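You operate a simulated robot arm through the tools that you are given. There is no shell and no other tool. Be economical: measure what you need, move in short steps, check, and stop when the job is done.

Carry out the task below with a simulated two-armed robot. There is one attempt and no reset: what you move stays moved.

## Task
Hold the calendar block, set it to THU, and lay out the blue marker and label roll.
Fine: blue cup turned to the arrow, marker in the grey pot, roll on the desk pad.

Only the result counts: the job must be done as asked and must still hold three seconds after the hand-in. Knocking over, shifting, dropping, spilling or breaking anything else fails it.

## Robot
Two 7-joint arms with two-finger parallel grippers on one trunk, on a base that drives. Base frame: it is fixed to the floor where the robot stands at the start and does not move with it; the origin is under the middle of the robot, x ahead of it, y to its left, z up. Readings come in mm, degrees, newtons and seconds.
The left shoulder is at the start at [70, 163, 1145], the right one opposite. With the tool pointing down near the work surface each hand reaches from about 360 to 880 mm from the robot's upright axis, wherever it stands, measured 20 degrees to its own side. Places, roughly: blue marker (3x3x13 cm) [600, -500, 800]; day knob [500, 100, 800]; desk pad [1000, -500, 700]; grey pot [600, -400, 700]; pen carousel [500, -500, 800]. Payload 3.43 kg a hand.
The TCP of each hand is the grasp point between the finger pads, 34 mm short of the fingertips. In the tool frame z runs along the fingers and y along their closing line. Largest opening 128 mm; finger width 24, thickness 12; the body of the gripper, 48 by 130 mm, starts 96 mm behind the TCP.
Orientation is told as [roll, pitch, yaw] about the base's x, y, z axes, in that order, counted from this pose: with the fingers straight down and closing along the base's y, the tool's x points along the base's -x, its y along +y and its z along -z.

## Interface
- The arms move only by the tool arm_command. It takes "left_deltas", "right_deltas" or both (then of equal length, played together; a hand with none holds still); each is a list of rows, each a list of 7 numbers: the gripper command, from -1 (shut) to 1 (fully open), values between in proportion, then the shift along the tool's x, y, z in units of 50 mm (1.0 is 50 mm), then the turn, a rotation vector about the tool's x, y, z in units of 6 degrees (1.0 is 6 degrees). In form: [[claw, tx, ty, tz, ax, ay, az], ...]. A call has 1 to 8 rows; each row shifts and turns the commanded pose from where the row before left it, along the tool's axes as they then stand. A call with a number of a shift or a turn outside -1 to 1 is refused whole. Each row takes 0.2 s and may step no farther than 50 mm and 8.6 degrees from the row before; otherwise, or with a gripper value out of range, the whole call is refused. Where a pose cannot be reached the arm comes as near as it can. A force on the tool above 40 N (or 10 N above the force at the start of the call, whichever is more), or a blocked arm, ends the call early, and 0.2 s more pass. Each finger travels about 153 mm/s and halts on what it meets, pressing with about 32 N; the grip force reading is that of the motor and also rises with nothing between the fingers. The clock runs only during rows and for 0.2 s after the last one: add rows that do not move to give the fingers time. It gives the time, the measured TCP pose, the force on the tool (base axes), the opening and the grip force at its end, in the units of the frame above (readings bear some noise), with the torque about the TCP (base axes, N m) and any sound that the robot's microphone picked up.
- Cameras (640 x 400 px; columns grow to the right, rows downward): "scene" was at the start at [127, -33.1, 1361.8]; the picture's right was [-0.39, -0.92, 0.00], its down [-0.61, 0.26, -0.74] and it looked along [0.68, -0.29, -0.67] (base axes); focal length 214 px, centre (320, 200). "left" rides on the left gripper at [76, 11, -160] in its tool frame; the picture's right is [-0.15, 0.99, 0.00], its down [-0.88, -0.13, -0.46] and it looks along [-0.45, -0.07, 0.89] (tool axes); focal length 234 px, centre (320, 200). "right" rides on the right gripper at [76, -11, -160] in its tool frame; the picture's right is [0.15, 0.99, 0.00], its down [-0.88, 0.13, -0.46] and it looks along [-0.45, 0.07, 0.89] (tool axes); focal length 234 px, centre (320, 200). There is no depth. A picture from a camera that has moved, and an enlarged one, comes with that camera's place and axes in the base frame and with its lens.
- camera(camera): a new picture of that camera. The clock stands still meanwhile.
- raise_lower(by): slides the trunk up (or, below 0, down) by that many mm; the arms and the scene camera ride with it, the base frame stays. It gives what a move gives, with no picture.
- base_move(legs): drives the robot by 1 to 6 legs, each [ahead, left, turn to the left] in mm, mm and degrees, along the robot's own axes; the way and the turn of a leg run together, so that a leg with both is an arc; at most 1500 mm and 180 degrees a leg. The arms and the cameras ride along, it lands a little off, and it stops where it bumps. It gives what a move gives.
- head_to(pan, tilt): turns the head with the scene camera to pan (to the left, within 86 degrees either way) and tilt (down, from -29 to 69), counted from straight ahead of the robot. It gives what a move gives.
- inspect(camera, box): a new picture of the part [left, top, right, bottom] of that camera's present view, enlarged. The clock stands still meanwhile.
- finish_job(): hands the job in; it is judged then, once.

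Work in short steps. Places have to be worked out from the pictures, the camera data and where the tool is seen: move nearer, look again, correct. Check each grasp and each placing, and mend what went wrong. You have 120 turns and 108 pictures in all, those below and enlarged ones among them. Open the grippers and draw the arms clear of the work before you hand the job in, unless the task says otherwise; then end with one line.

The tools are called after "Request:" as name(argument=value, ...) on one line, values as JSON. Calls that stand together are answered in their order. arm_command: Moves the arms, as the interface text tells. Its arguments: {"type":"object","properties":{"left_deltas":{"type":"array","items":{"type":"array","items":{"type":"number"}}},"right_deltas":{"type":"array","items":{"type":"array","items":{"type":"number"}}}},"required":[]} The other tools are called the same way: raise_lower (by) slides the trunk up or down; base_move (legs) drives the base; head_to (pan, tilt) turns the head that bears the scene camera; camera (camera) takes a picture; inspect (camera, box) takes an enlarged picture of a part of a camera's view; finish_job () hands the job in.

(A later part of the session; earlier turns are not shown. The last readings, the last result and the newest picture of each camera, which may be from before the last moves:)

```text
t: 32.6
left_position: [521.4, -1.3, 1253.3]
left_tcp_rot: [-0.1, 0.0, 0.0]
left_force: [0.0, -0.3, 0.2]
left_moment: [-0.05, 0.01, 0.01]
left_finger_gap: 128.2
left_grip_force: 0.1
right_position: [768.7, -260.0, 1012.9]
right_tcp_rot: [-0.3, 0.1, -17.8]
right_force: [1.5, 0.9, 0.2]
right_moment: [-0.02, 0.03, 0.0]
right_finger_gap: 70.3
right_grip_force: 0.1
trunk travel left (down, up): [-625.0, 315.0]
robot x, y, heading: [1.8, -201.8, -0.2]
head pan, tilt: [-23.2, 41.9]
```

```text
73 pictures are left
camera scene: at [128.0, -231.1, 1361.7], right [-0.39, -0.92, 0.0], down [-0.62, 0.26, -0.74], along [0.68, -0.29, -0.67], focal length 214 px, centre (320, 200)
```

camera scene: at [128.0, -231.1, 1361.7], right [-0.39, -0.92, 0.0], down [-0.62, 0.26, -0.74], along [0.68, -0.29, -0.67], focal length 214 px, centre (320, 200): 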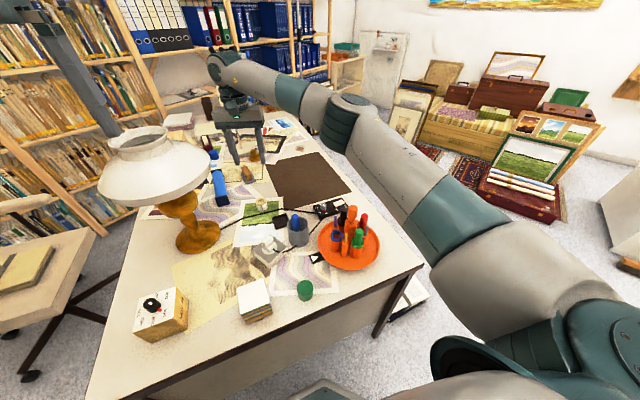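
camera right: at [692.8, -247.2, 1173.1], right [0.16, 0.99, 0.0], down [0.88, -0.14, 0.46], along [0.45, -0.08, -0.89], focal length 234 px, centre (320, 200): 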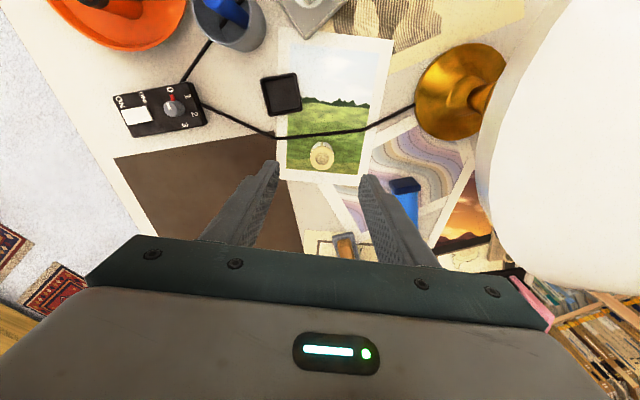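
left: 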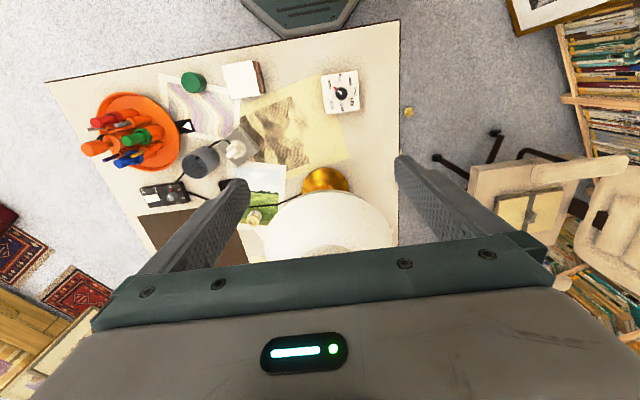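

The roll is at (809,-265) and the lamp shade stays over 70 mm clear of the gripper. I'll centre over it and descend partway.

Request:
arm_command(right_deltas=[[0.1, -0.8, 0.154, 0, 0, 0, 0], [0.1, 0, 0, 0.9, 0, 0, 0], [0.1, 0, 0, 0.9, 0, 0, 0], [0.1, 0, 0, 0.9, 0, 0, 0], [0.1, 0, 0, 0, 0, 0, 0]])

Request:
inspect(camera="right", box=[240, 80, 400, 200])

Request:
inspect(camera="scene", box=[190, 130, 320, 228])

```text
t: 33.8
left_position: [520.8, -4.5, 1255.2]
left_tcp_rot: [0.0, 0.1, 0.1]
left_force: [0.2, 0.6, 0.9]
left_moment: [0.02, -0.01, 0.02]
left_finger_gap: 127.9
left_grip_force: 0.0
right_position: [809.4, -269.0, 878.3]
right_tcp_rot: [0.0, 0.0, -18.0]
right_force: [-0.9, -0.7, -0.1]
right_moment: [0.0, 0.0, 0.02]
right_finger_gap: 70.3
right_grip_force: 0.1
trunk travel left (down, up): [-625.0, 315.0]
robot x, y, heading: [0.6, -201.4, 0.1]
head pan, tilt: [-23.2, 41.9]
```

```text
3.33 times, centred on (320, 140) of right
camera zoom: at [732.3, -256.2, 1038.2], right [0.17, 0.99, 0.0], down [0.88, -0.15, 0.46], along [0.45, -0.08, -0.89], focal length 781 px, centre (320, 400)
```

zoom: 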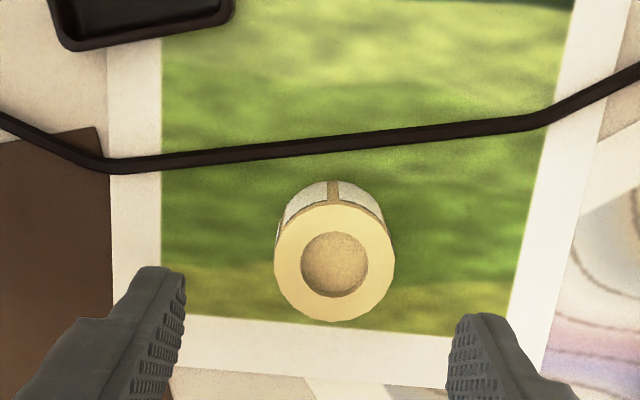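

```text
4.08 times, centred on (255, 179) of scene
camera zoom: at [126.6, -234.8, 1361.8], right [-0.39, -0.92, 0.0], down [-0.61, 0.26, -0.74], along [0.68, -0.29, -0.67], focal length 875 px, centre (585, 286)
```

zoom: 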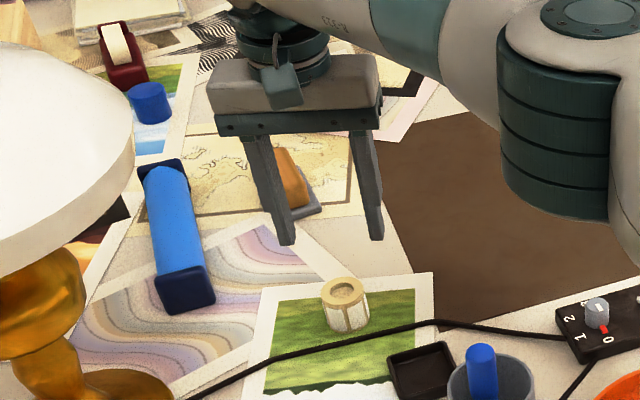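

Roll top is at (813,-266); I'll correct 3–4 mm, descend to z≈783 and close.

Request:
arm_command(right_deltas=[[0.1, -0.05, 0.08, 0.7, 0, 0, 0], [0.1, 0, 0, 0.7, 0, 0, 0], [0.1, 0, 0, 0.5, 0, 0, 0], [0.1, 0, 0, 0, 0, 0, 0], [-1, 0, 0, 0, 0, 0, 0], [-1, 0, 0, 0, 0, 0, 0]])

Request:
inspect(camera="scene", box=[190, 130, 320, 228])

```text
t: 35.2
left_position: [520.0, -5.1, 1253.7]
left_tcp_rot: [0.0, 0.0, 0.2]
left_force: [0.1, -0.1, -0.2]
left_moment: [0.0, -0.03, 0.02]
left_finger_gap: 128.1
left_grip_force: 0.0
right_position: [806.4, -266.9, 781.8]
right_tcp_rot: [0.0, 0.0, -17.9]
right_force: [1.1, -0.6, -0.2]
right_moment: [0.02, 0.03, -0.03]
right_finger_gap: 40.5
right_grip_force: 31.8
right hand out of reach, approached as far as the arm can: row 3
trunk travel left (down, up): [-625.0, 315.0]
robot x, y, heading: [0.4, -202.4, 0.1]
head pan, tilt: [-23.2, 41.9]
```

```text
4.08 times, centred on (255, 179) of scene
camera zoom: at [127.3, -233.9, 1361.7], right [-0.39, -0.92, 0.0], down [-0.61, 0.26, -0.74], along [0.68, -0.29, -0.67], focal length 875 px, centre (585, 286)
```

zoom: 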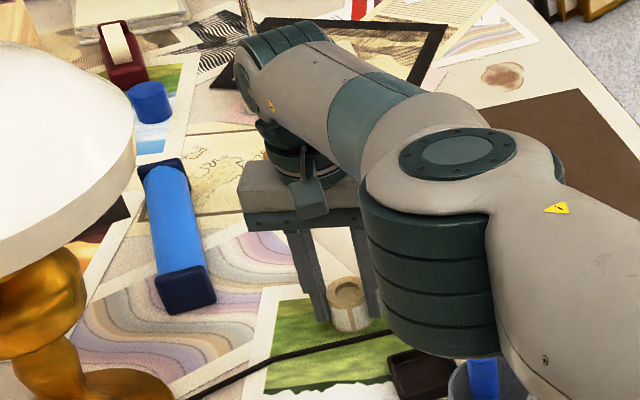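

Roll gripped (40.5 mm). The pad spans roughly x≥757, y≤-347, so I'll lift 80 mm and carry it to about (805,-412).

Request:
arm_command(right_deltas=[[-1, 0, 0, -0.6, 0, 0, 0], [-1, 0, 0, -1, 0, 0, 0], [-1, -0.19, -0.7, 0, 0, 0, 0], [-1, -0.19, -0.7, 0, 0, 0, 0], [-1, -0.19, -0.7, 0, 0, 0, 0], [-1, -0.19, -0.7, 0, 0, 0, 0], [-1, 0, 0, 0, 0, 0, 0]])

Request:
camera(camera="right")

Request:
camera(camera="scene")

```text
t: 36.8
left_position: [520.2, -3.9, 1253.7]
left_tcp_rot: [-0.1, -0.1, 0.1]
left_force: [0.8, 0.0, 0.2]
left_moment: [-0.02, 0.0, 0.05]
left_finger_gap: 128.1
left_grip_force: 0.0
right_position: [833.1, -405.5, 861.6]
right_tcp_rot: [-0.2, 0.2, -17.9]
right_force: [0.2, 0.1, -1.0]
right_moment: [-0.02, -0.01, -0.02]
right_finger_gap: 0.0
right_grip_force: 32.0
right hand out of reach, approached as far as the arm can: row 1, 2, 3, 4, 5, 6
trunk travel left (down, up): [-625.0, 315.0]
robot x, y, heading: [0.5, -202.6, 0.2]
head pan, tilt: [-23.2, 41.9]
```

```text
69 pictures are left
camera right: at [757.2, -392.5, 1021.4], right [0.17, 0.99, 0.0], down [0.88, -0.15, 0.45], along [0.45, -0.08, -0.89], focal length 234 px, centre (320, 200)
```

right: 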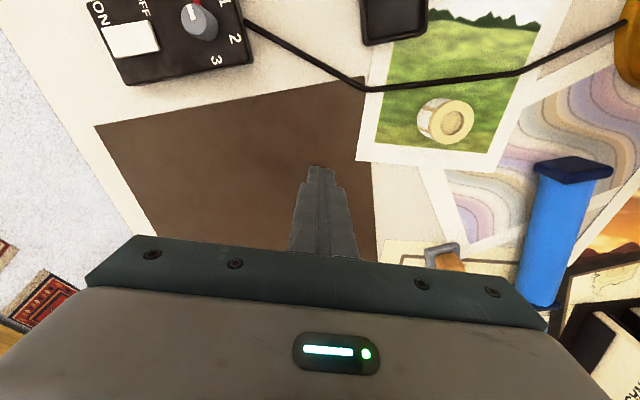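

```text
68 pictures are left
camera scene: at [126.9, -232.9, 1361.8], right [-0.39, -0.92, 0.0], down [-0.61, 0.26, -0.74], along [0.68, -0.29, -0.67], focal length 214 px, centre (320, 200)
```

scene: 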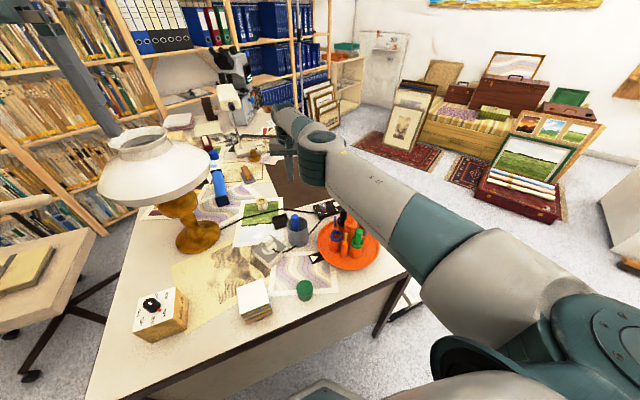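

The roll slipped out at the reach limit (it's still standing in place, undisturbed). I'll open, rise a little, and drive 40 mm ahead; the base front is at ~285, clear of the desk edge at 345.

Request:
arm_command(right_deltas=[[0.1, 0.3, 0, -0.9, 0, 0, 0], [0.1, 0.3, 0, -0.9, 0, 0, 0], [0.1, 0, 0, 0, 0, 0, 0]])

Request:
base_move(legs=[[40, 0, 0]])

Request:
inspect(camera="right", box=[320, 40, 520, 190])

```text
t: 37.6
left_position: [521.9, -4.3, 1252.8]
left_tcp_rot: [0.0, 0.0, 0.1]
left_force: [1.0, 0.0, -1.0]
left_moment: [0.0, 0.0, -0.07]
left_finger_gap: 128.2
left_grip_force: 0.0
right_position: [833.9, -397.2, 941.1]
right_tcp_rot: [-0.1, 0.1, -17.9]
right_force: [0.0, -0.7, 0.2]
right_moment: [0.03, 0.01, -0.03]
right_finger_gap: 70.2
right_grip_force: 0.0
right hand out of reach, approached as far as the arm can: row 1, 2
trunk travel left (down, up): [-625.0, 315.0]
robot x, y, heading: [-1.4, -201.8, -0.3]
head pan, tilt: [-23.2, 41.9]
```

```text
t: 38.5
left_position: [556.6, -3.4, 1256.2]
left_tcp_rot: [0.0, -0.3, 0.0]
left_force: [-1.7, -0.7, 0.4]
left_moment: [-0.01, -0.01, 0.02]
left_finger_gap: 127.9
left_grip_force: 0.0
right_position: [871.3, -397.2, 943.4]
right_tcp_rot: [0.0, 0.0, -17.9]
right_force: [-0.6, -0.1, 0.9]
right_moment: [0.05, -0.02, 0.0]
right_finger_gap: 70.2
right_grip_force: 0.0
trunk travel left (down, up): [-625.0, 315.0]
robot x, y, heading: [38.7, -198.8, 0.2]
head pan, tilt: [-23.2, 41.9]
```

```text
2.67 times, centred on (420, 115) of right
camera zoom: at [794.3, -383.3, 1103.5], right [0.17, 0.99, 0.0], down [0.88, -0.15, 0.46], along [0.45, -0.08, -0.89], focal length 624 px, centre (53, 427)
```

zoom: 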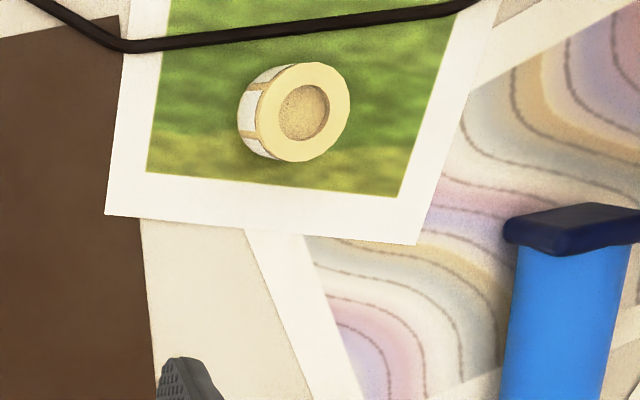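

Roll is at (816,-268). I'll move back over it and descend partway to check centring.

Request:
arm_command(right_deltas=[[0.1, 0.615, 0.705, 0, 0, 0, 0], [0.1, 0.615, 0.705, 0, 0, 0, 0], [0.1, 0.615, 0.705, 0, 0, 0, 0], [0.1, 0, 0, 0.6, 0, 0, 0], [0.1, 0, 0, 0.6, 0, 0, 0], [0.1, 0, 0, 0, 0, 0, 0]])

Request:
inspect(camera="right", box=[240, 80, 400, 200])

```text
t: 39.9
left_position: [559.1, -2.9, 1253.9]
left_tcp_rot: [0.1, -0.1, 0.0]
left_force: [-0.9, -0.2, -0.1]
left_moment: [0.01, -0.03, -0.02]
left_finger_gap: 127.9
left_grip_force: 0.0
right_position: [852.1, -260.5, 882.6]
right_tcp_rot: [-0.1, 0.2, -17.9]
right_force: [0.0, -0.4, 0.5]
right_moment: [0.0, -0.02, 0.02]
right_finger_gap: 70.5
right_grip_force: 0.2
right hand out of reach, approached as far as the arm can: row 1, 2, 3
trunk travel left (down, up): [-625.0, 315.0]
robot x, y, heading: [40.3, -200.3, 0.1]
head pan, tilt: [-23.2, 41.9]
```

```text
3.33 times, centred on (320, 140) of right
camera zoom: at [776.1, -247.8, 1042.6], right [0.17, 0.99, 0.0], down [0.88, -0.15, 0.45], along [0.45, -0.08, -0.89], focal length 781 px, centre (320, 400)
```

zoom: 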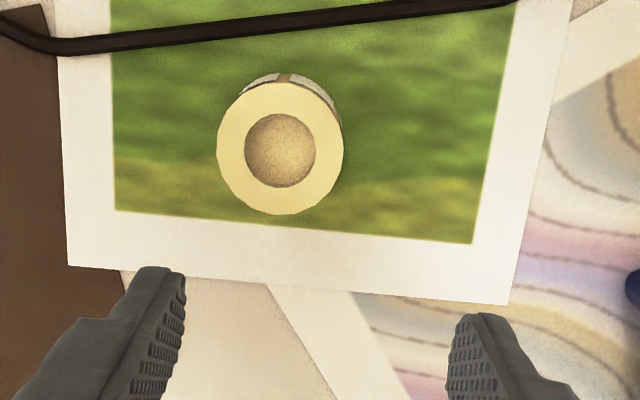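

Now the hand tracks freely; the roll is at (817,-269). I'll correct by (-35,-8) and go down halfway.

Request:
arm_command(right_deltas=[[0.1, 0.62, -0.38, 0, 0, 0, 0], [0.1, 0, 0, 0.5, 0, 0, 0], [0.1, 0, 0, 0.5, 0, 0, 0], [0.1, 0, 0, 0, 0, 0, 0]])

Request:
camera(camera="right")

```text
t: 40.9
left_position: [558.7, -2.6, 1254.0]
left_tcp_rot: [-0.2, -0.1, 0.0]
left_force: [0.0, -0.9, 0.1]
left_moment: [-0.01, 0.01, -0.02]
left_finger_gap: 128.2
left_grip_force: 0.1
right_position: [851.9, -260.6, 832.1]
right_tcp_rot: [0.0, 0.1, -17.9]
right_force: [0.0, 0.9, -0.5]
right_moment: [-0.02, -0.01, -0.02]
right_finger_gap: 70.2
right_grip_force: 0.1
right hand out of reach, approached as far as the arm can: row 1
trunk travel left (down, up): [-625.0, 315.0]
robot x, y, heading: [36.2, -201.6, 0.2]
head pan, tilt: [-23.2, 41.9]
```

```text
65 pictures are left
camera right: at [774.8, -247.9, 992.6], right [0.17, 0.99, 0.0], down [0.88, -0.15, 0.45], along [0.45, -0.08, -0.89], focal length 234 px, centre (320, 200)
```

right: 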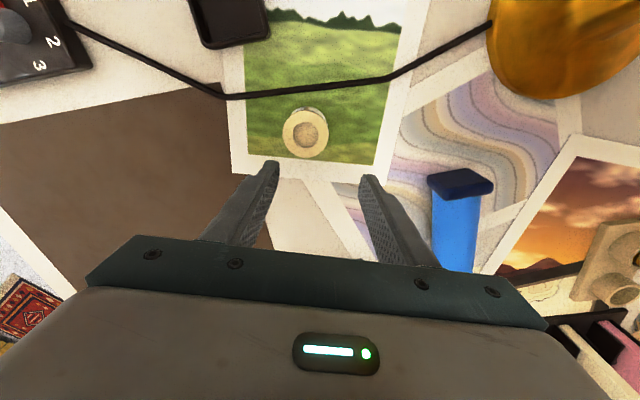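

The hand isn't retracting in x; the arm may be stuck stretched. I'll test with small retract steps combined with a lift.

Request:
arm_command(right_deltas=[[0.1, 0, 0, -0.5, 0, 0, 0], [0.1, 0.2, 0, 0, 0, 0, 0], [0.1, 0.2, 0, 0, 0, 0, 0], [0.1, 0.2, 0, 0, 0, 0, 0], [0.1, 0, 0, 0, 0, 0, 0]])

Request:
camera(camera="scene")

```text
t: 42.1
left_position: [559.8, -4.5, 1253.9]
left_tcp_rot: [-0.1, -0.1, 0.1]
left_force: [-0.1, 0.1, -0.6]
left_moment: [-0.01, 0.02, 0.01]
left_finger_gap: 128.0
left_grip_force: 0.1
right_position: [846.3, -246.1, 855.9]
right_tcp_rot: [-0.2, 0.2, -17.9]
right_force: [0.2, -0.4, 0.1]
right_moment: [-0.01, 0.05, -0.01]
right_finger_gap: 70.5
right_grip_force: 0.2
right hand out of reach, approached as far as the arm can: row 2, 3, 4
trunk travel left (down, up): [-625.0, 315.0]
robot x, y, heading: [37.8, -203.1, 0.1]
head pan, tilt: [-23.2, 41.9]
```

```text
64 pictures are left
camera scene: at [166.3, -234.1, 1361.7], right [-0.39, -0.92, 0.0], down [-0.62, 0.26, -0.74], along [0.68, -0.29, -0.67], focal length 214 px, centre (320, 200)
```

scene: 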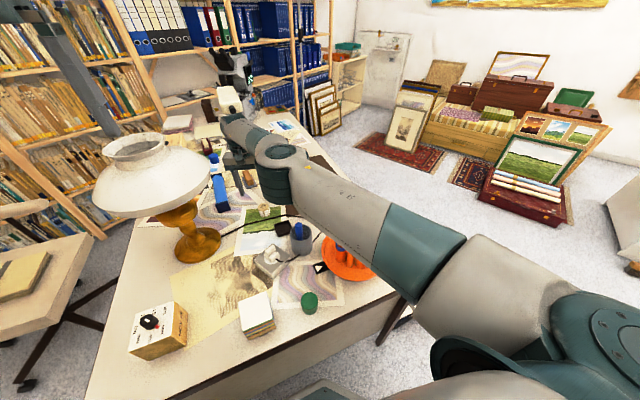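

The solver is stuck in an awkward posture. I'll rise well clear and vary the yaw toward 0 while retracting, to free it.

Request:
arm_command(right_deltas=[[0.1, 0, 0, -0.9, 0, 0, 0], [0.1, 0, 0, -0.9, 0, 0, 0], [0.1, 0, 0, -0.9, 0, 0, 0], [0.1, 0, 0, 0, 0, 0, 1], [0.1, 0, 0, 0, 0, 0, 1], [0.1, 0, 0, 0, 0, 0, 1], [0.1, 0.5, 0, 0, 0, 0, 0], [0.1, 0.5, 0, 0, 0, 0, 0]])

```text
t: 43.9
left_position: [559.9, -3.3, 1255.3]
left_tcp_rot: [0.0, -0.1, 0.1]
left_force: [0.1, -0.4, -0.5]
left_moment: [-0.05, -0.06, -0.02]
left_finger_gap: 127.8
left_grip_force: 0.0
right_position: [807.3, -216.2, 992.2]
right_tcp_rot: [-0.1, 0.0, -36.0]
right_force: [0.2, -0.4, -0.1]
right_moment: [0.0, -0.02, -0.01]
right_finger_gap: 70.6
right_grip_force: 0.0
trunk travel left (down, up): [-625.0, 315.0]
robot x, y, heading: [40.6, -202.9, 0.0]
head pan, tilt: [-23.2, 41.9]
```

The arm is free again at yaw -36°. I'll keep this yaw (still clear of the cable), return over the roll and go down partway.

Request:
arm_command(right_deltas=[[0.0, -0.39, -0.375, 0, 0, 0, 0], [0.0, -0.39, -0.375, 0, 0, 0, 0], [0.0, 0, 0, 0.8, 0, 0, 0], [0.0, 0, 0, 0.8, 0, 0, 0], [0.0, 0, 0, 0.8, 0, 0, 0], [0, 0, 0, 0, 0, 0, 0]])

Request:
camera(camera="right")

```text
t: 45.3
left_position: [560.0, -4.3, 1255.4]
left_tcp_rot: [0.0, -0.1, 0.1]
left_force: [-0.5, -0.1, -0.1]
left_moment: [0.03, -0.02, 0.01]
left_finger_gap: 128.1
left_grip_force: 0.1
right_position: [816.3, -269.6, 870.8]
right_tcp_rot: [0.0, 0.1, -35.9]
right_force: [-0.7, 0.7, -0.8]
right_moment: [0.0, -0.01, 0.01]
right_finger_gap: 64.2
right_grip_force: 0.1
trunk travel left (down, up): [-625.0, 315.0]
robot x, y, heading: [40.6, -197.8, 0.4]
head pan, tilt: [-23.2, 41.9]
```

```text
63 pictures are left
camera right: at [747.2, -234.2, 1030.7], right [0.46, 0.89, 0.0], down [0.79, -0.41, 0.45], along [0.4, -0.21, -0.89], focal length 234 px, centre (320, 200)
```

right: 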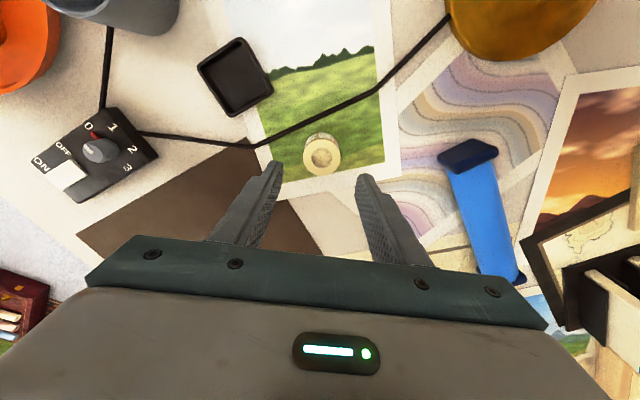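

Roll at ~(814,-267), good. Descend to z≈781 and close.

Request:
arm_command(right_deltas=[[0.0, 0.06, 0.015, 0.6, 0, 0, 0], [0.0, 0, 0, 0.6, 0, 0, 0], [0.0, 0, 0, 0.58, 0, 0, 0], [0, 0, 0, 0, 0, 0, 0], [-1, 0, 0, 0, 0, 0, 0], [-1, 0, 0, 0, 0, 0, 0]])

Request:
camera(camera="right")

```text
t: 46.7
left_position: [559.4, -4.5, 1252.9]
left_tcp_rot: [0.0, -0.1, 0.2]
left_force: [0.5, 0.1, -0.4]
left_moment: [0.0, 0.02, 0.01]
left_finger_gap: 128.2
left_grip_force: 0.1
right_position: [813.7, -266.2, 781.0]
right_tcp_rot: [-0.2, 0.1, -35.9]
right_force: [0.1, 0.6, 0.2]
right_moment: [-0.01, 0.02, -0.02]
right_finger_gap: 40.6
right_grip_force: 31.9
trunk travel left (down, up): [-625.0, 315.0]
robot x, y, heading: [37.8, -201.1, 0.2]
head pan, tilt: [-23.2, 41.9]
```

```text
62 pictures are left
camera right: at [745.6, -231.1, 942.3], right [0.46, 0.89, 0.0], down [0.79, -0.41, 0.45], along [0.4, -0.21, -0.89], focal length 234 px, centre (320, 200)
```

right: 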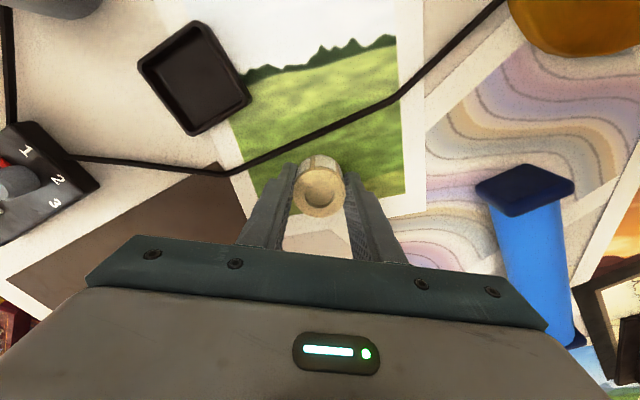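

Gripped again with the fingers well around it. Lift 60 mm and check the hold.

Request:
arm_command(right_deltas=[[-1, 0, 0, -0.2, 0, 0, 0], [-1, 0, 0, -0.4, 0, 0, 0], [-1, 0, 0, -0.6, 0, 0, 0], [-1, 0, 0, 0, 0, 0, 0]])

Request:
camera(camera="right")

```text
t: 47.7
left_position: [561.0, -3.9, 1254.0]
left_tcp_rot: [0.0, 0.1, 0.2]
left_force: [0.3, 0.0, -0.2]
left_moment: [0.0, 0.0, 0.01]
left_finger_gap: 127.9
left_grip_force: 0.2
right_position: [814.1, -267.0, 841.3]
right_tcp_rot: [-0.1, 0.0, -36.0]
right_force: [-0.8, -0.6, -0.3]
right_moment: [0.0, 0.01, -0.03]
right_finger_gap: 40.7
right_grip_force: 32.1
trunk travel left (down, up): [-625.0, 315.0]
robot x, y, heading: [40.4, -203.0, -0.3]
head pan, tilt: [-23.2, 41.9]
```

```text
61 pictures are left
camera right: at [745.8, -232.0, 1002.4], right [0.46, 0.89, 0.0], down [0.79, -0.41, 0.45], along [0.4, -0.21, -0.89], focal length 234 px, centre (320, 200)
```

right: 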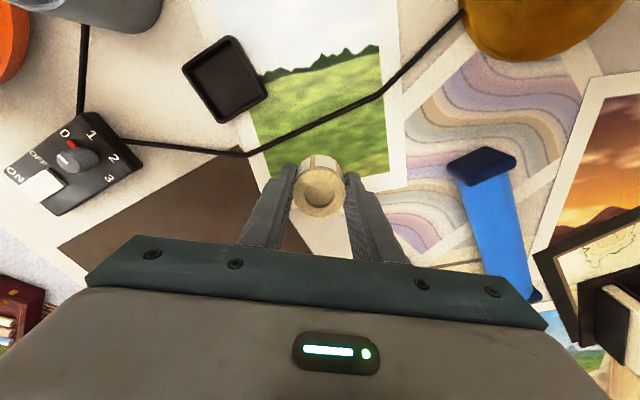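

Held. Now carry it in -y to about (814,-430) over the pad.

Request:
arm_command(right_deltas=[[-1, -0.48, -0.66, 0, 0, 0, 0], [-1, -0.48, -0.66, 0, 0, 0, 0], [-1, -0.48, -0.66, 0, 0, 0, 0], [-1, -0.48, -0.66, 0, 0, 0, 0], [-1, 0, 0, 0, 0, 0, 0]])

Request:
camera(camera="right")

```text
t: 48.9
left_position: [558.3, -3.6, 1254.1]
left_tcp_rot: [-0.2, 0.0, 0.2]
left_force: [0.3, -0.4, -0.8]
left_moment: [-0.04, -0.01, 0.01]
left_finger_gap: 128.1
left_grip_force: 0.0
right_position: [814.5, -430.1, 843.3]
right_tcp_rot: [-0.1, 0.1, -35.9]
right_force: [0.2, 0.3, -0.7]
right_moment: [-0.01, -0.07, -0.03]
right_finger_gap: 40.3
right_grip_force: 31.9
trunk travel left (down, up): [-625.0, 315.0]
robot x, y, heading: [40.9, -196.0, -0.1]
head pan, tilt: [-23.2, 41.9]
```

```text
60 pictures are left
camera right: at [745.3, -394.0, 1002.8], right [0.46, 0.89, 0.0], down [0.79, -0.41, 0.45], along [0.4, -0.21, -0.89], focal length 234 px, centre (320, 200)
```

right: 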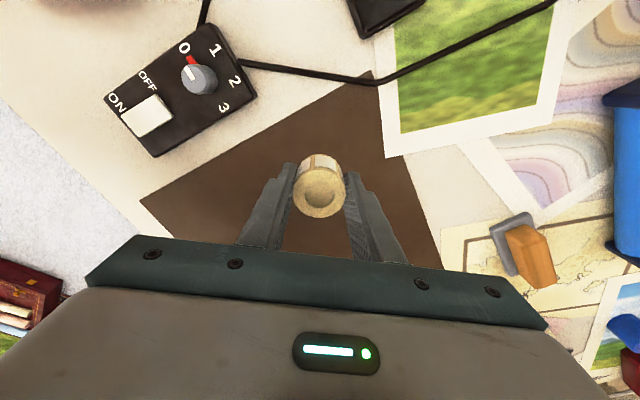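

The pad corner is at (760,-347), so the spot is well inside the pad. Lower to just above contact.

Request:
arm_command(right_deltas=[[-1, 0, 0, 0.5, 0, 0, 0], [-1, 0, 0, 0.4, 0, 0, 0], [-1, 0, 0, 0.2, 0, 0, 0], [-1, 0, 0, 0.06, 0, 0, 0], [-1, 0, 0, 0.04, 0, 0, 0], [-1, 0, 0, 0, 0, 0, 0]])

```text
t: 50.3
left_position: [559.8, -3.9, 1254.2]
left_tcp_rot: [0.0, 0.0, 0.1]
left_force: [-0.9, 0.7, -0.2]
left_moment: [0.03, 0.0, 0.02]
left_finger_gap: 128.1
left_grip_force: 0.0
right_position: [815.7, -430.0, 783.0]
right_tcp_rot: [-0.2, 0.1, -36.0]
right_force: [-0.4, 0.4, -0.7]
right_moment: [0.01, -0.03, 0.01]
right_finger_gap: 40.6
right_grip_force: 31.9
trunk travel left (down, up): [-625.0, 315.0]
robot x, y, heading: [41.5, -203.3, 0.2]
head pan, tilt: [-23.2, 41.9]
```

It's within about 2 mm of the pad. I'll go 1 mm lower, release to ~64 mm and rise straight.

Request:
arm_command(right_deltas=[[-1, 0, 0, 0.025, 0, 0, 0], [-0.2, 0, 0, 0, 0, 0, 0], [0, 0, 0, 0, 0, 0, 0], [0, 0, 0, 0, 0, 0, 0], [0, 0, 0, -0.5, 0, 0, 0], [0, 0, 0, -0.9, 0, 0, 0], [0, 0, 0, -0.9, 0, 0, 0], [0, 0, 0, -0.9, 0, 0, 0]])

Request:
camera(camera="right")

```text
t: 52.1
left_position: [558.0, -4.0, 1254.3]
left_tcp_rot: [-0.1, -0.1, 0.1]
left_force: [0.1, 0.3, 0.7]
left_moment: [0.01, -0.04, 0.01]
left_finger_gap: 128.0
left_grip_force: 0.0
right_position: [815.9, -431.1, 942.3]
right_tcp_rot: [-0.2, 0.1, -35.8]
right_force: [-0.8, 0.7, 0.1]
right_moment: [-0.02, 0.0, 0.0]
right_finger_gap: 64.2
right_grip_force: 0.1
trunk travel left (down, up): [-625.0, 315.0]
robot x, y, heading: [38.0, -200.0, 0.2]
head pan, tilt: [-23.2, 41.9]
```

```text
59 pictures are left
camera right: at [745.5, -395.4, 1102.1], right [0.46, 0.89, 0.0], down [0.79, -0.41, 0.45], along [0.4, -0.21, -0.89], focal length 234 px, centre (320, 200)
```

right: 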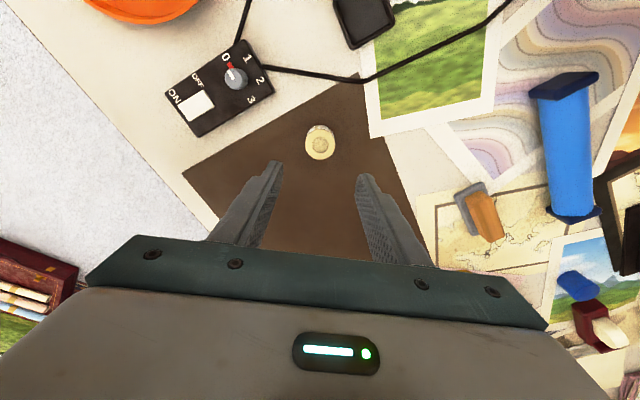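

The roll stands on the pad. Next the calendar: I'll raise and retract the right arm first, then drive back and left to put the block in front of the robot.

Request:
arm_command(right_deltas=[[0, 0, 0, -0.95, 0, 0, 0], [0, 0, 0, -0.95, 0, 0, 0], [0, 0, 0, -0.95, 0, 0, 0], [0, 0, 0, -0.95, 0, 0, 0], [0, 0.763, -0.554, 0, 0, 0, 0], [0, 0.763, -0.554, 0, 0, 0, 0], [0, 0.763, -0.554, 0, 0, 0, 0], [0, 0.763, -0.554, 0, 0, 0, 0]])

Request:
arm_command(right_deltas=[[0.5, 0.763, -0.554, 0, 0, 0, 0], [1, 0.763, -0.554, 0, 0, 0, 0], [1, 0.763, -0.554, 0, 0, 0, 0], [1, 0, 0, 0, 0, 0, 0]])

Request:
base_move(legs=[[-40, 0, 0], [0, 250, 0]])

Request:
camera(camera="scene")

Request:
camera(camera="left")

```text
t: 53.9
left_position: [559.4, -4.7, 1255.0]
left_tcp_rot: [0.0, 0.0, 0.1]
left_force: [-0.4, -0.3, -0.3]
left_moment: [0.02, 0.01, 0.02]
left_finger_gap: 128.0
left_grip_force: 0.0
right_position: [624.4, -433.5, 1131.5]
right_tcp_rot: [-0.1, 0.1, -36.0]
right_force: [-0.3, 0.0, -0.4]
right_moment: [0.03, 0.0, -0.01]
right_finger_gap: 64.0
right_grip_force: 0.1
trunk travel left (down, up): [-625.0, 315.0]
robot x, y, heading: [36.6, -202.8, 0.1]
head pan, tilt: [-23.2, 41.9]
```

```text
t: 54.9
left_position: [559.7, -2.9, 1253.6]
left_tcp_rot: [-0.2, -0.1, 0.1]
left_force: [0.7, 0.4, -0.1]
left_moment: [0.02, -0.01, -0.05]
left_finger_gap: 127.9
left_grip_force: 0.2
right_position: [486.1, -433.1, 1133.4]
right_tcp_rot: [-0.1, 0.1, -36.0]
right_force: [0.6, 1.0, 0.4]
right_moment: [0.01, 0.02, 0.01]
right_finger_gap: 127.7
right_grip_force: 0.0
trunk travel left (down, up): [-625.0, 315.0]
robot x, y, heading: [39.7, -203.0, 0.1]
head pan, tilt: [-23.2, 41.9]
```

```text
t: 57.2
left_position: [518.3, 242.2, 1253.9]
left_tcp_rot: [0.0, 0.1, 0.2]
left_force: [-0.6, 0.8, -0.5]
left_moment: [-0.01, 0.03, -0.03]
left_finger_gap: 127.7
left_grip_force: 0.1
right_position: [446.0, -185.2, 1131.6]
right_tcp_rot: [-0.1, 0.1, -35.9]
right_force: [0.5, 0.6, 0.1]
right_moment: [-0.01, 0.0, 0.01]
right_finger_gap: 127.9
right_grip_force: 0.1
trunk travel left (down, up): [-625.0, 315.0]
robot x, y, heading: [2.2, 47.3, 0.2]
head pan, tilt: [-23.2, 41.9]
```

```text
58 pictures are left
camera scene: at [125.8, 13.0, 1361.8], right [-0.39, -0.92, 0.0], down [-0.62, 0.26, -0.74], along [0.68, -0.29, -0.67], focal length 214 px, centre (320, 200)
```

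scene: 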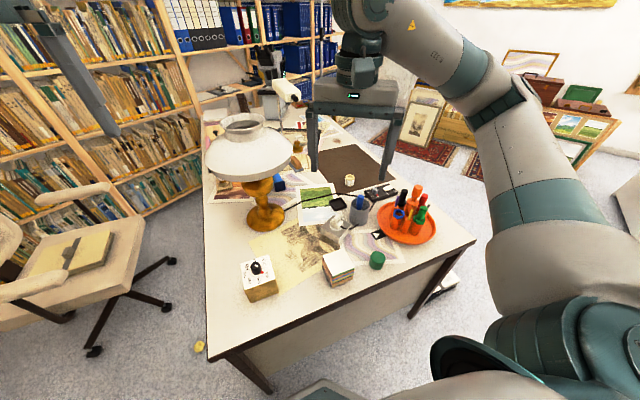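

```text
57 pictures are left
camera left: at [443.4, 254.4, 1414.3], right [0.14, 0.99, 0.0], down [0.88, -0.13, 0.46], along [0.45, -0.07, -0.89], focal length 234 px, centre (320, 200)
```

left: 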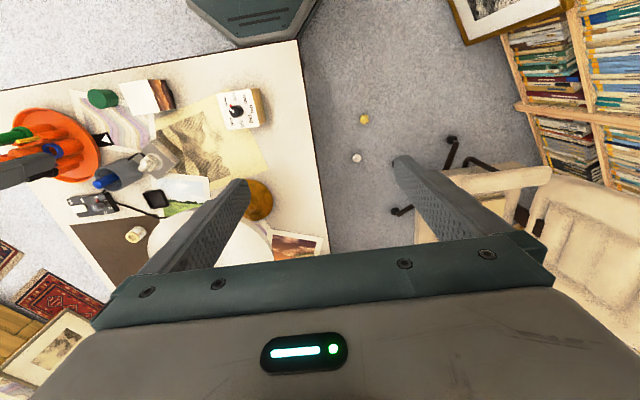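

I'll aim the head at the block and bring the left hand over it, clear of the right.

Request:
head_to(pan=5, tilt=55)

Request:
inspect(camera="scene", box=[240, 130, 400, 250])

```text
t: 58.1
left_position: [519.0, 243.2, 1255.2]
left_tcp_rot: [-0.1, 0.0, 0.2]
left_force: [-0.8, -0.4, 0.0]
left_moment: [0.03, -0.03, 0.01]
left_finger_gap: 128.1
left_grip_force: 0.0
right_position: [446.0, -184.3, 1133.7]
right_tcp_rot: [-0.1, 0.1, -35.9]
right_force: [0.3, -0.3, 0.3]
right_moment: [0.03, -0.01, -0.03]
right_finger_gap: 127.7
right_grip_force: 0.1
trunk travel left (down, up): [-625.0, 315.0]
robot x, y, heading: [2.5, 49.6, -0.1]
head pan, tilt: [5.0, 55.0]
```

```text
3.33 times, centred on (320, 190) of scene
camera zoom: at [120.5, 52.1, 1344.0], right [0.09, -1.0, 0.0], down [-0.82, -0.07, -0.57], along [0.57, 0.05, -0.82], focal length 715 px, centre (320, 233)
```

zoom: 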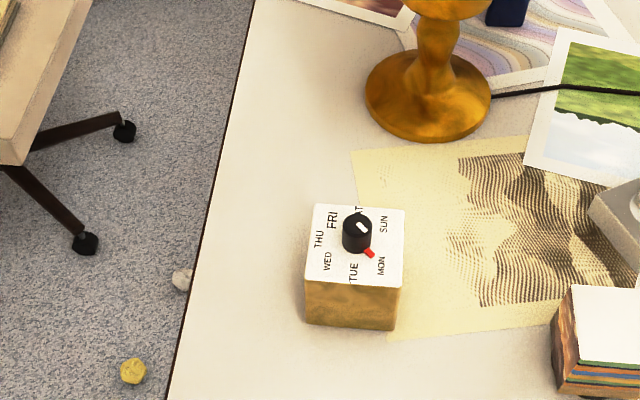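

Block top centre is (478.5,51) at z≈813, about 82 mm square. My plan is for the right hand to grip it from the -y side, tilted 55° and closing along x, while the left hand turns the knob from above. I'll set the right hand's orientation first, up high.

Request:
arm_command(right_deltas=[[1, 0, 0, 0, 0, 0, 1], [1, 0, 0, 0, 0, 0, 1], [1, 0, 0, 0, 0, 0, 1], [1, 0, 0, 0, 0, 0, 1], [1, 0, 0, 0, 0, 0, 1], [1, 0, 0, 0, 0, 0, 1], [1, 0, 0, 0, 0, 0, 1], [1, 0, 0, 0, 0, 0, 1]])

Request:
arm_command(right_deltas=[[1, 0, 0, 0, 0, 0, 1], [1, 0, 0, 0, 0, 1, 0], [1, 0, 0, 0, 0, 1, 0], [1, 0, 0, 0, 0, 1, 0], [1, 0, 0, 0, 0, 1, 0], [1, 0, 0, 0, 0, 1, 0], [1, 0, 0, 0, 0, 1, 0], [1, 0, 0, 0, 0, 1, 0]])

Request:
arm_command(right_deltas=[[1, 0, 0, 0, 0, 1, 0], [1, 0, 0, 0, 0, 1, 0], [1, 0, 0, 0, 0, 0, 0]])

```text
t: 59.9
left_position: [519.2, 243.5, 1254.6]
left_tcp_rot: [0.1, 0.0, 0.2]
left_force: [0.0, -0.1, -0.2]
left_moment: [0.03, 0.0, 0.02]
left_finger_gap: 128.0
left_grip_force: 0.1
right_position: [446.8, -184.6, 1132.2]
right_tcp_rot: [-0.1, 0.0, -84.0]
right_force: [-0.2, -1.0, 0.1]
right_moment: [0.01, 0.02, 0.01]
right_finger_gap: 128.0
right_grip_force: 0.1
trunk travel left (down, up): [-625.0, 315.0]
robot x, y, heading: [-1.0, 46.1, -0.1]
head pan, tilt: [5.0, 55.0]
```

```text
t: 61.7
left_position: [519.2, 244.2, 1254.4]
left_tcp_rot: [0.1, -0.2, 0.1]
left_force: [-0.2, 0.4, 0.5]
left_moment: [-0.01, 0.01, -0.02]
left_finger_gap: 127.7
left_grip_force: 0.1
right_position: [444.6, -185.4, 1132.4]
right_tcp_rot: [-0.2, 42.2, -90.0]
right_force: [0.1, -0.1, 0.5]
right_moment: [0.03, 0.01, 0.01]
right_finger_gap: 128.0
right_grip_force: 0.0
trunk travel left (down, up): [-625.0, 315.0]
robot x, y, heading: [-2.4, 50.4, 0.2]
head pan, tilt: [5.0, 55.0]
```

```text
t: 62.5
left_position: [518.4, 245.2, 1254.1]
left_tcp_rot: [-0.1, 0.1, 0.1]
left_force: [-0.1, 0.4, 0.6]
left_moment: [0.03, 0.0, 0.04]
left_finger_gap: 128.0
left_grip_force: 0.1
right_position: [446.6, -184.6, 1132.2]
right_tcp_rot: [-0.1, 54.0, -90.0]
right_force: [0.3, 0.6, -0.5]
right_moment: [0.0, -0.01, 0.01]
right_finger_gap: 127.9
right_grip_force: 0.1
trunk travel left (down, up): [-625.0, 315.0]
robot x, y, heading: [-1.8, 44.4, -0.0]
head pan, tilt: [5.0, 55.0]
```

Orientation reached. Now to the staging point 150 mm back along the approach line from the block.

Request:
arm_command(right_deltas=[[1, -0.559, 0.108, 0.728, 0, 0, 0], [1, -0.559, 0.108, 0.728, 0, 0, 0], [1, -0.559, 0.108, 0.728, 0, 0, 0], [1, -0.559, 0.108, 0.728, 0, 0, 0], [1, -0.559, 0.108, 0.728, 0, 0, 0], [1, -0.559, 0.108, 0.728, 0, 0, 0], [1, 0, 0, 0, 0, 0, 0]])

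Request:
camera(camera="right")

Request:
camera(camera="scene")

```text
t: 64.1
left_position: [517.9, 243.5, 1255.1]
left_tcp_rot: [0.0, -0.1, 0.3]
left_force: [0.0, -0.1, 0.5]
left_moment: [-0.02, -0.04, -0.02]
left_finger_gap: 127.9
left_grip_force: 0.0
right_position: [477.4, -106.6, 866.9]
right_tcp_rot: [-0.2, 54.0, -90.0]
right_force: [0.1, -0.1, 0.8]
right_moment: [0.03, 0.0, 0.01]
right_finger_gap: 128.0
right_grip_force: 0.1
trunk travel left (down, up): [-625.0, 315.0]
robot x, y, heading: [-1.6, 45.5, 0.0]
head pan, tilt: [5.0, 55.0]
```

```text
55 pictures are left
camera right: at [464.8, -191.1, 1022.7], right [0.99, 0.09, 0.12], down [0.13, -0.89, -0.44], along [0.06, 0.46, -0.89], focal length 234 px, centre (320, 200)
```

right: 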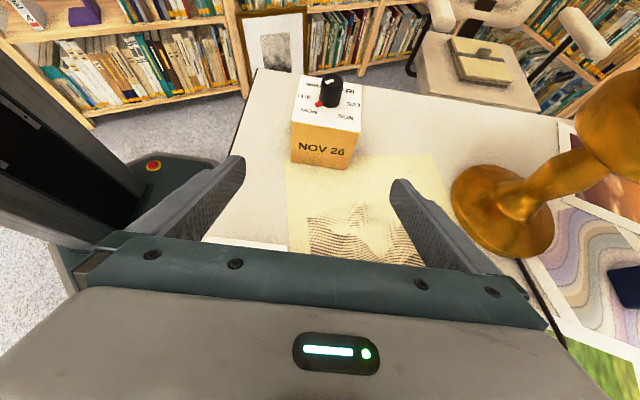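

```text
54 pictures are left
camera scene: at [120.1, 52.6, 1344.0], right [0.09, -1.0, 0.0], down [-0.82, -0.07, -0.57], along [0.57, 0.05, -0.82], focal length 214 px, centre (320, 200)
```

scene: 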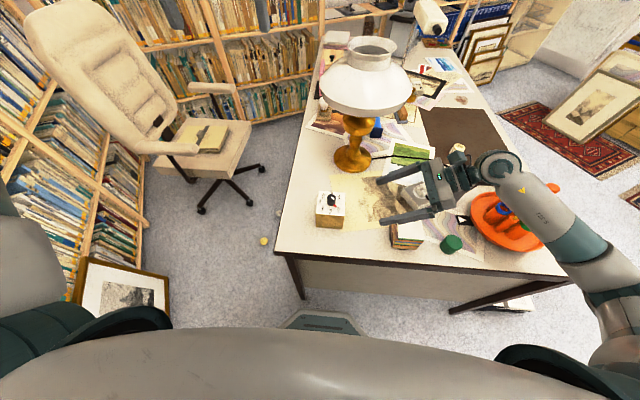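

I want to check the forearm's clearance over the carousel and notepad before advancing.

Request:
inspect(camera="scene", box=[360, 130, 640, 340])

```text
1.90 times, centred on (500, 235) of scene
camera zoom: at [120.1, 52.6, 1344.0], right [0.09, -1.0, 0.0], down [-0.82, -0.07, -0.57], along [0.57, 0.05, -0.82], focal length 408 px, centre (-23, 133)
```

zoom: 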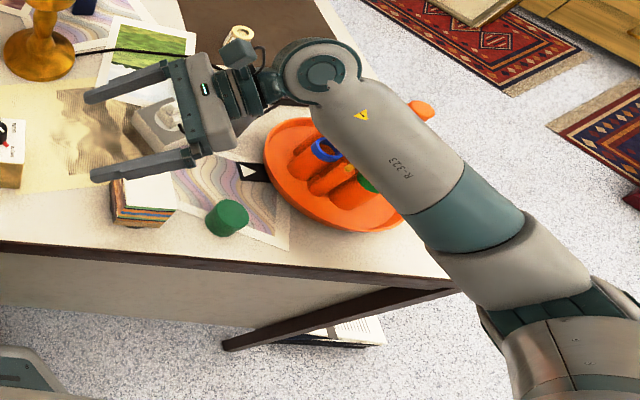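

The forearm passes beside the carousel, with 60+ mm over the notepad, and advancing moves it away from both. Advance 100 mm and look.

Request:
arm_command(right_deltas=[[1, 0, 0.02, 0.7, 0, 0, 0], [1, 0, 0, 0.7, 0, 0, 0], [1, 0, 0, 0.6, 0, 0, 0], [1, 0, 0, 0, 0, 0, 0]])

Request:
camera(camera="right")

Request:
inspect(camera="scene", box=[280, 140, 480, 290])

```text
t: 65.1
left_position: [519.4, 242.7, 1254.6]
left_tcp_rot: [-0.1, -0.1, 0.2]
left_force: [0.0, -0.2, 0.7]
left_moment: [-0.05, 0.0, -0.02]
left_finger_gap: 128.1
left_grip_force: 0.0
right_position: [477.3, -24.4, 809.9]
right_tcp_rot: [-0.3, 54.0, -90.0]
right_force: [-0.6, 0.1, -0.5]
right_moment: [-0.01, -0.01, 0.01]
right_finger_gap: 128.3
right_grip_force: 0.0
trunk travel left (down, up): [-625.0, 315.0]
robot x, y, heading: [-0.3, 45.5, -0.1]
head pan, tilt: [5.0, 55.0]
```

```text
52 pictures are left
camera right: at [465.8, -109.6, 965.4], right [0.99, 0.09, 0.12], down [0.13, -0.89, -0.44], along [0.06, 0.46, -0.89], focal length 234 px, centre (320, 200)
```

right: 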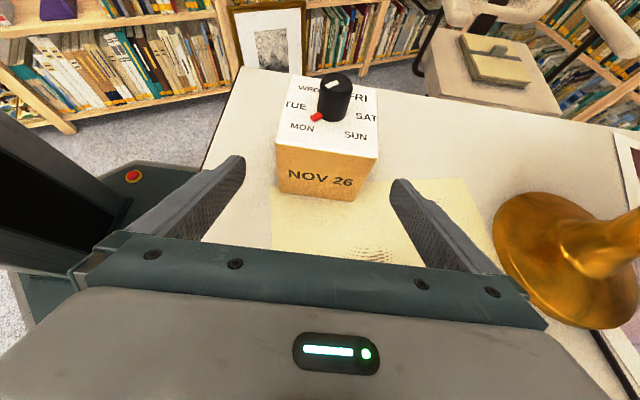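

```text
2.67 times, centred on (380, 215) of scene
camera zoom: at [120.3, 52.2, 1344.0], right [0.09, -1.0, 0.0], down [-0.82, -0.07, -0.57], along [0.57, 0.05, -0.82], focal length 572 px, centre (160, 160)
```

zoom: 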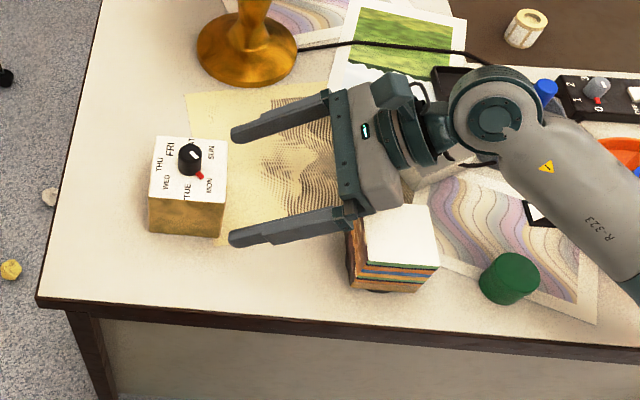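

The block is well aligned with the axes and centred at x≈479. Advance the last 48 mm and bring the fingers to ~93 mm without touching.

Request:
arm_command(right_deltas=[[1, 0, 0.035, 0.5, 0, 0, 0], [1, 0, 0, 0.46, 0, 0, 0], [0.6, 0, 0, 0, 0, 0, 0], [0.47, 0, 0, 0, 0, 0, 0], [0.47, 0, 0, 0, 0, 0, 0]])

Request:
inspect(camera="scene", box=[280, 150, 420, 255])

Request:
camera(camera="right")

```text
t: 66.3
left_position: [520.0, 242.8, 1253.8]
left_tcp_rot: [0.1, -0.1, 0.3]
left_force: [1.2, 0.3, -0.1]
left_moment: [0.0, 0.0, -0.03]
left_finger_gap: 128.2
left_grip_force: 0.0
right_position: [479.5, 12.3, 782.6]
right_tcp_rot: [-0.1, 54.0, -90.1]
right_force: [-0.7, 0.1, 0.0]
right_moment: [-0.03, -0.03, 0.01]
right_finger_gap: 94.0
right_grip_force: 0.0
trunk travel left (down, up): [-625.0, 315.0]
robot x, y, heading: [-1.9, 46.1, 0.0]
head pan, tilt: [5.0, 55.0]
```

```text
3.81 times, centred on (350, 202) of scene
camera zoom: at [120.5, 52.5, 1344.0], right [0.09, -1.0, 0.0], down [-0.82, -0.07, -0.57], along [0.57, 0.05, -0.82], focal length 817 px, centre (206, 190)
```

zoom: 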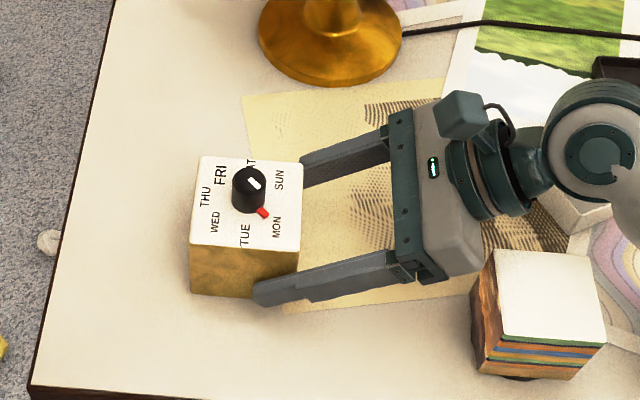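

```text
49 pictures are left
camera right: at [468.0, -71.7, 937.4], right [0.99, 0.09, 0.12], down [0.13, -0.89, -0.44], along [0.06, 0.46, -0.89], focal length 234 px, centre (320, 200)
```

right: 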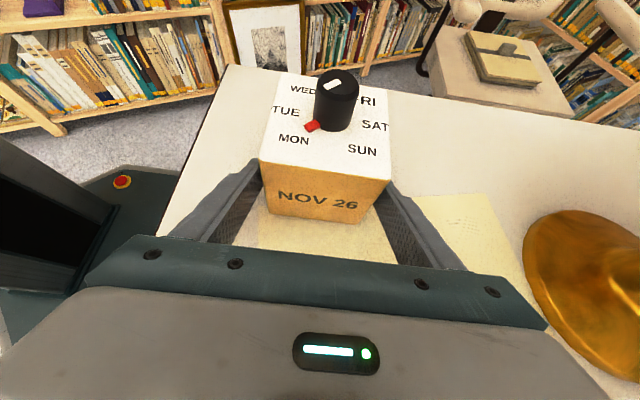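

The fingers straddle the block well. Close onto it in small steps.

Request:
arm_command(right_deltas=[[0.38, 0, 0, 0, 0, 0, 0], [0.32, 0, 0, 0, 0, 0, 0], [0.27, 0, 0, 0, 0, 0, 0], [0.1, 0, 0, 0, 0, 0, 0], [-1, 0, 0, 0, 0, 0, 0], [-1, 0, 0, 0, 0, 0, 0]])

Request:
inspect(camera="scene", box=[280, 150, 420, 255])

```text
t: 67.7
left_position: [519.8, 243.9, 1253.9]
left_tcp_rot: [0.0, -0.1, 0.2]
left_force: [-0.7, -0.1, 0.2]
left_moment: [0.0, -0.03, 0.01]
left_finger_gap: 128.1
left_grip_force: 0.1
right_position: [479.4, 12.2, 781.7]
right_tcp_rot: [-0.2, 54.0, -90.0]
right_force: [0.3, -0.4, 1.1]
right_moment: [0.01, -0.14, -0.03]
right_finger_gap: 84.8
right_grip_force: 32.5
trunk travel left (down, up): [-625.0, 315.0]
robot x, y, heading: [0.9, 43.9, 0.0]
head pan, tilt: [5.0, 55.0]
```

```text
3.81 times, centred on (350, 202) of scene
camera zoom: at [120.4, 52.6, 1344.0], right [0.09, -1.0, 0.0], down [-0.82, -0.07, -0.57], along [0.57, 0.05, -0.82], focal length 817 px, centre (206, 190)
```

zoom: 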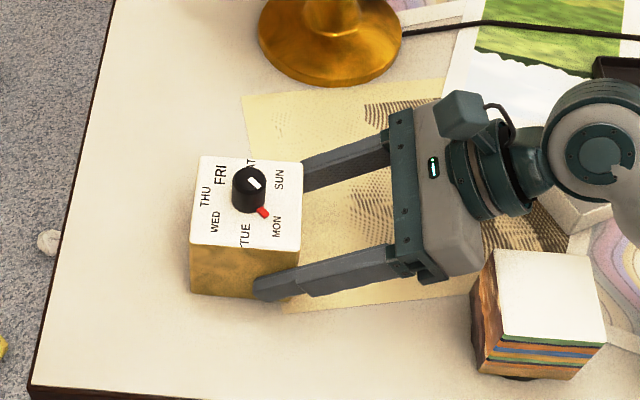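

The block is held (84.8 mm) and hasn't moved. Bring the left hand above the knob at (478,50), gripper partly closed.

Request:
arm_command(left_deltas=[[0.5, 0.12, -0.551, 0.726, 0, 0, 0], [0, 0.12, -0.551, 0.726, 0, 0, 0], [-0.1, 0.12, -0.551, 0.726, 0, 0, 0], [-0.1, 0.12, -0.551, 0.726, 0, 0, 0], [-0.1, 0.12, -0.551, 0.726, 0, 0, 0], [-0.1, 0.12, -0.551, 0.726, 0, 0, 0], [-0.1, 0.12, -0.551, 0.726, 0, 0, 0]])

Request:
arm_command(left_deltas=[[-0.1, 0, 0, 0, 0, 0, 1], [-0.1, 0, 0, 0, 0, 0, 1], [-0.1, 0, 0, 0, 0, 0, 1], [-0.1, 0, 0, 0, 0, 0, 1], [-0.1, 0, 0, 0, 0, 0, 1], [-0.1, 0, 0, 0, 0, 0, 1], [-0.1, 0, 0, 0, 0, 0, 1], [-0.1, 0, 0, 0, 0, 0, 1]])

```text
t: 69.3
left_position: [478.3, 49.3, 1000.4]
left_tcp_rot: [0.0, -0.1, 0.2]
left_force: [0.2, -0.2, 0.1]
left_moment: [0.04, 0.0, 0.0]
left_finger_gap: 57.5
left_grip_force: 0.0
right_position: [479.8, 12.5, 781.4]
right_tcp_rot: [-0.2, 54.0, -90.1]
right_force: [0.8, -1.1, 1.5]
right_moment: [-0.14, -0.22, 0.01]
right_finger_gap: 84.6
right_grip_force: 31.8
trunk travel left (down, up): [-625.0, 315.0]
robot x, y, heading: [-5.9, 45.8, -0.1]
head pan, tilt: [5.0, 55.0]
```

```text
t: 71.1
left_position: [477.6, 49.5, 999.9]
left_tcp_rot: [0.0, -0.2, -48.0]
left_force: [-1.1, -0.5, -0.5]
left_moment: [0.02, 0.04, 0.0]
left_finger_gap: 57.5
left_grip_force: 0.0
right_position: [480.6, 13.3, 781.0]
right_tcp_rot: [-0.2, 54.0, -90.1]
right_force: [1.1, 0.3, 1.7]
right_moment: [0.05, -0.24, -0.04]
right_finger_gap: 84.7
right_grip_force: 32.1
trunk travel left (down, up): [-625.0, 315.0]
robot x, y, heading: [-2.1, 46.3, 0.2]
head pan, tilt: [5.0, 55.0]
```

Yaw -48° works. I'll test on toward -84° one step at a time, high above the block.

Request:
arm_command(left_deltas=[[-0.1, 0, 0, 0, 0, 0, 1], [-0.1, 0, 0, 0, 0, 0, 1], [-0.1, 0, 0, 0, 0, 0, 1], [-0.1, 0, 0, 0, 0, 0, 1], [-0.1, 0, 0, 0, 0, 0, 1]])

Request:
inspect(camera="left", box=[240, 80, 400, 200])

```text
t: 72.3
left_position: [477.5, 49.7, 999.3]
left_tcp_rot: [0.1, 0.0, -77.9]
left_force: [1.0, -0.2, 0.2]
left_moment: [0.0, -0.01, 0.07]
left_finger_gap: 57.5
left_grip_force: 0.1
right_position: [480.2, 11.4, 782.1]
right_tcp_rot: [-0.2, 54.0, -90.0]
right_force: [0.9, 0.1, 2.9]
right_moment: [0.06, -0.29, -0.07]
right_finger_gap: 84.9
right_grip_force: 32.4
trunk travel left (down, up): [-625.0, 315.0]
robot x, y, heading: [-3.2, 44.6, -0.1]
head pan, tilt: [5.0, 55.0]
```

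```text
3.33 times, centred on (320, 140) of left
camera zoom: at [472.8, 126.6, 1160.3], right [1.0, 0.06, 0.0], down [0.06, -0.89, 0.46], along [0.03, -0.46, -0.89], focal length 781 px, centre (320, 400)
```

zoom: 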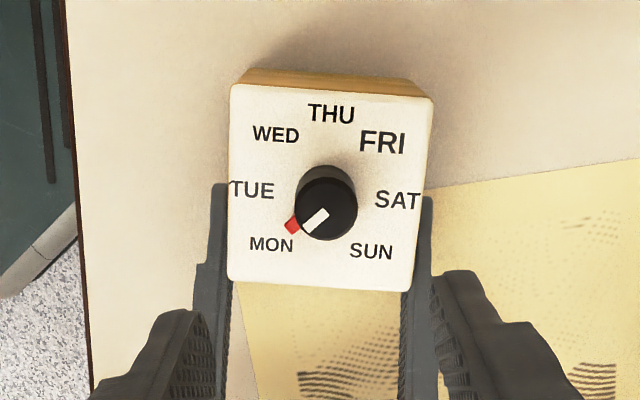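

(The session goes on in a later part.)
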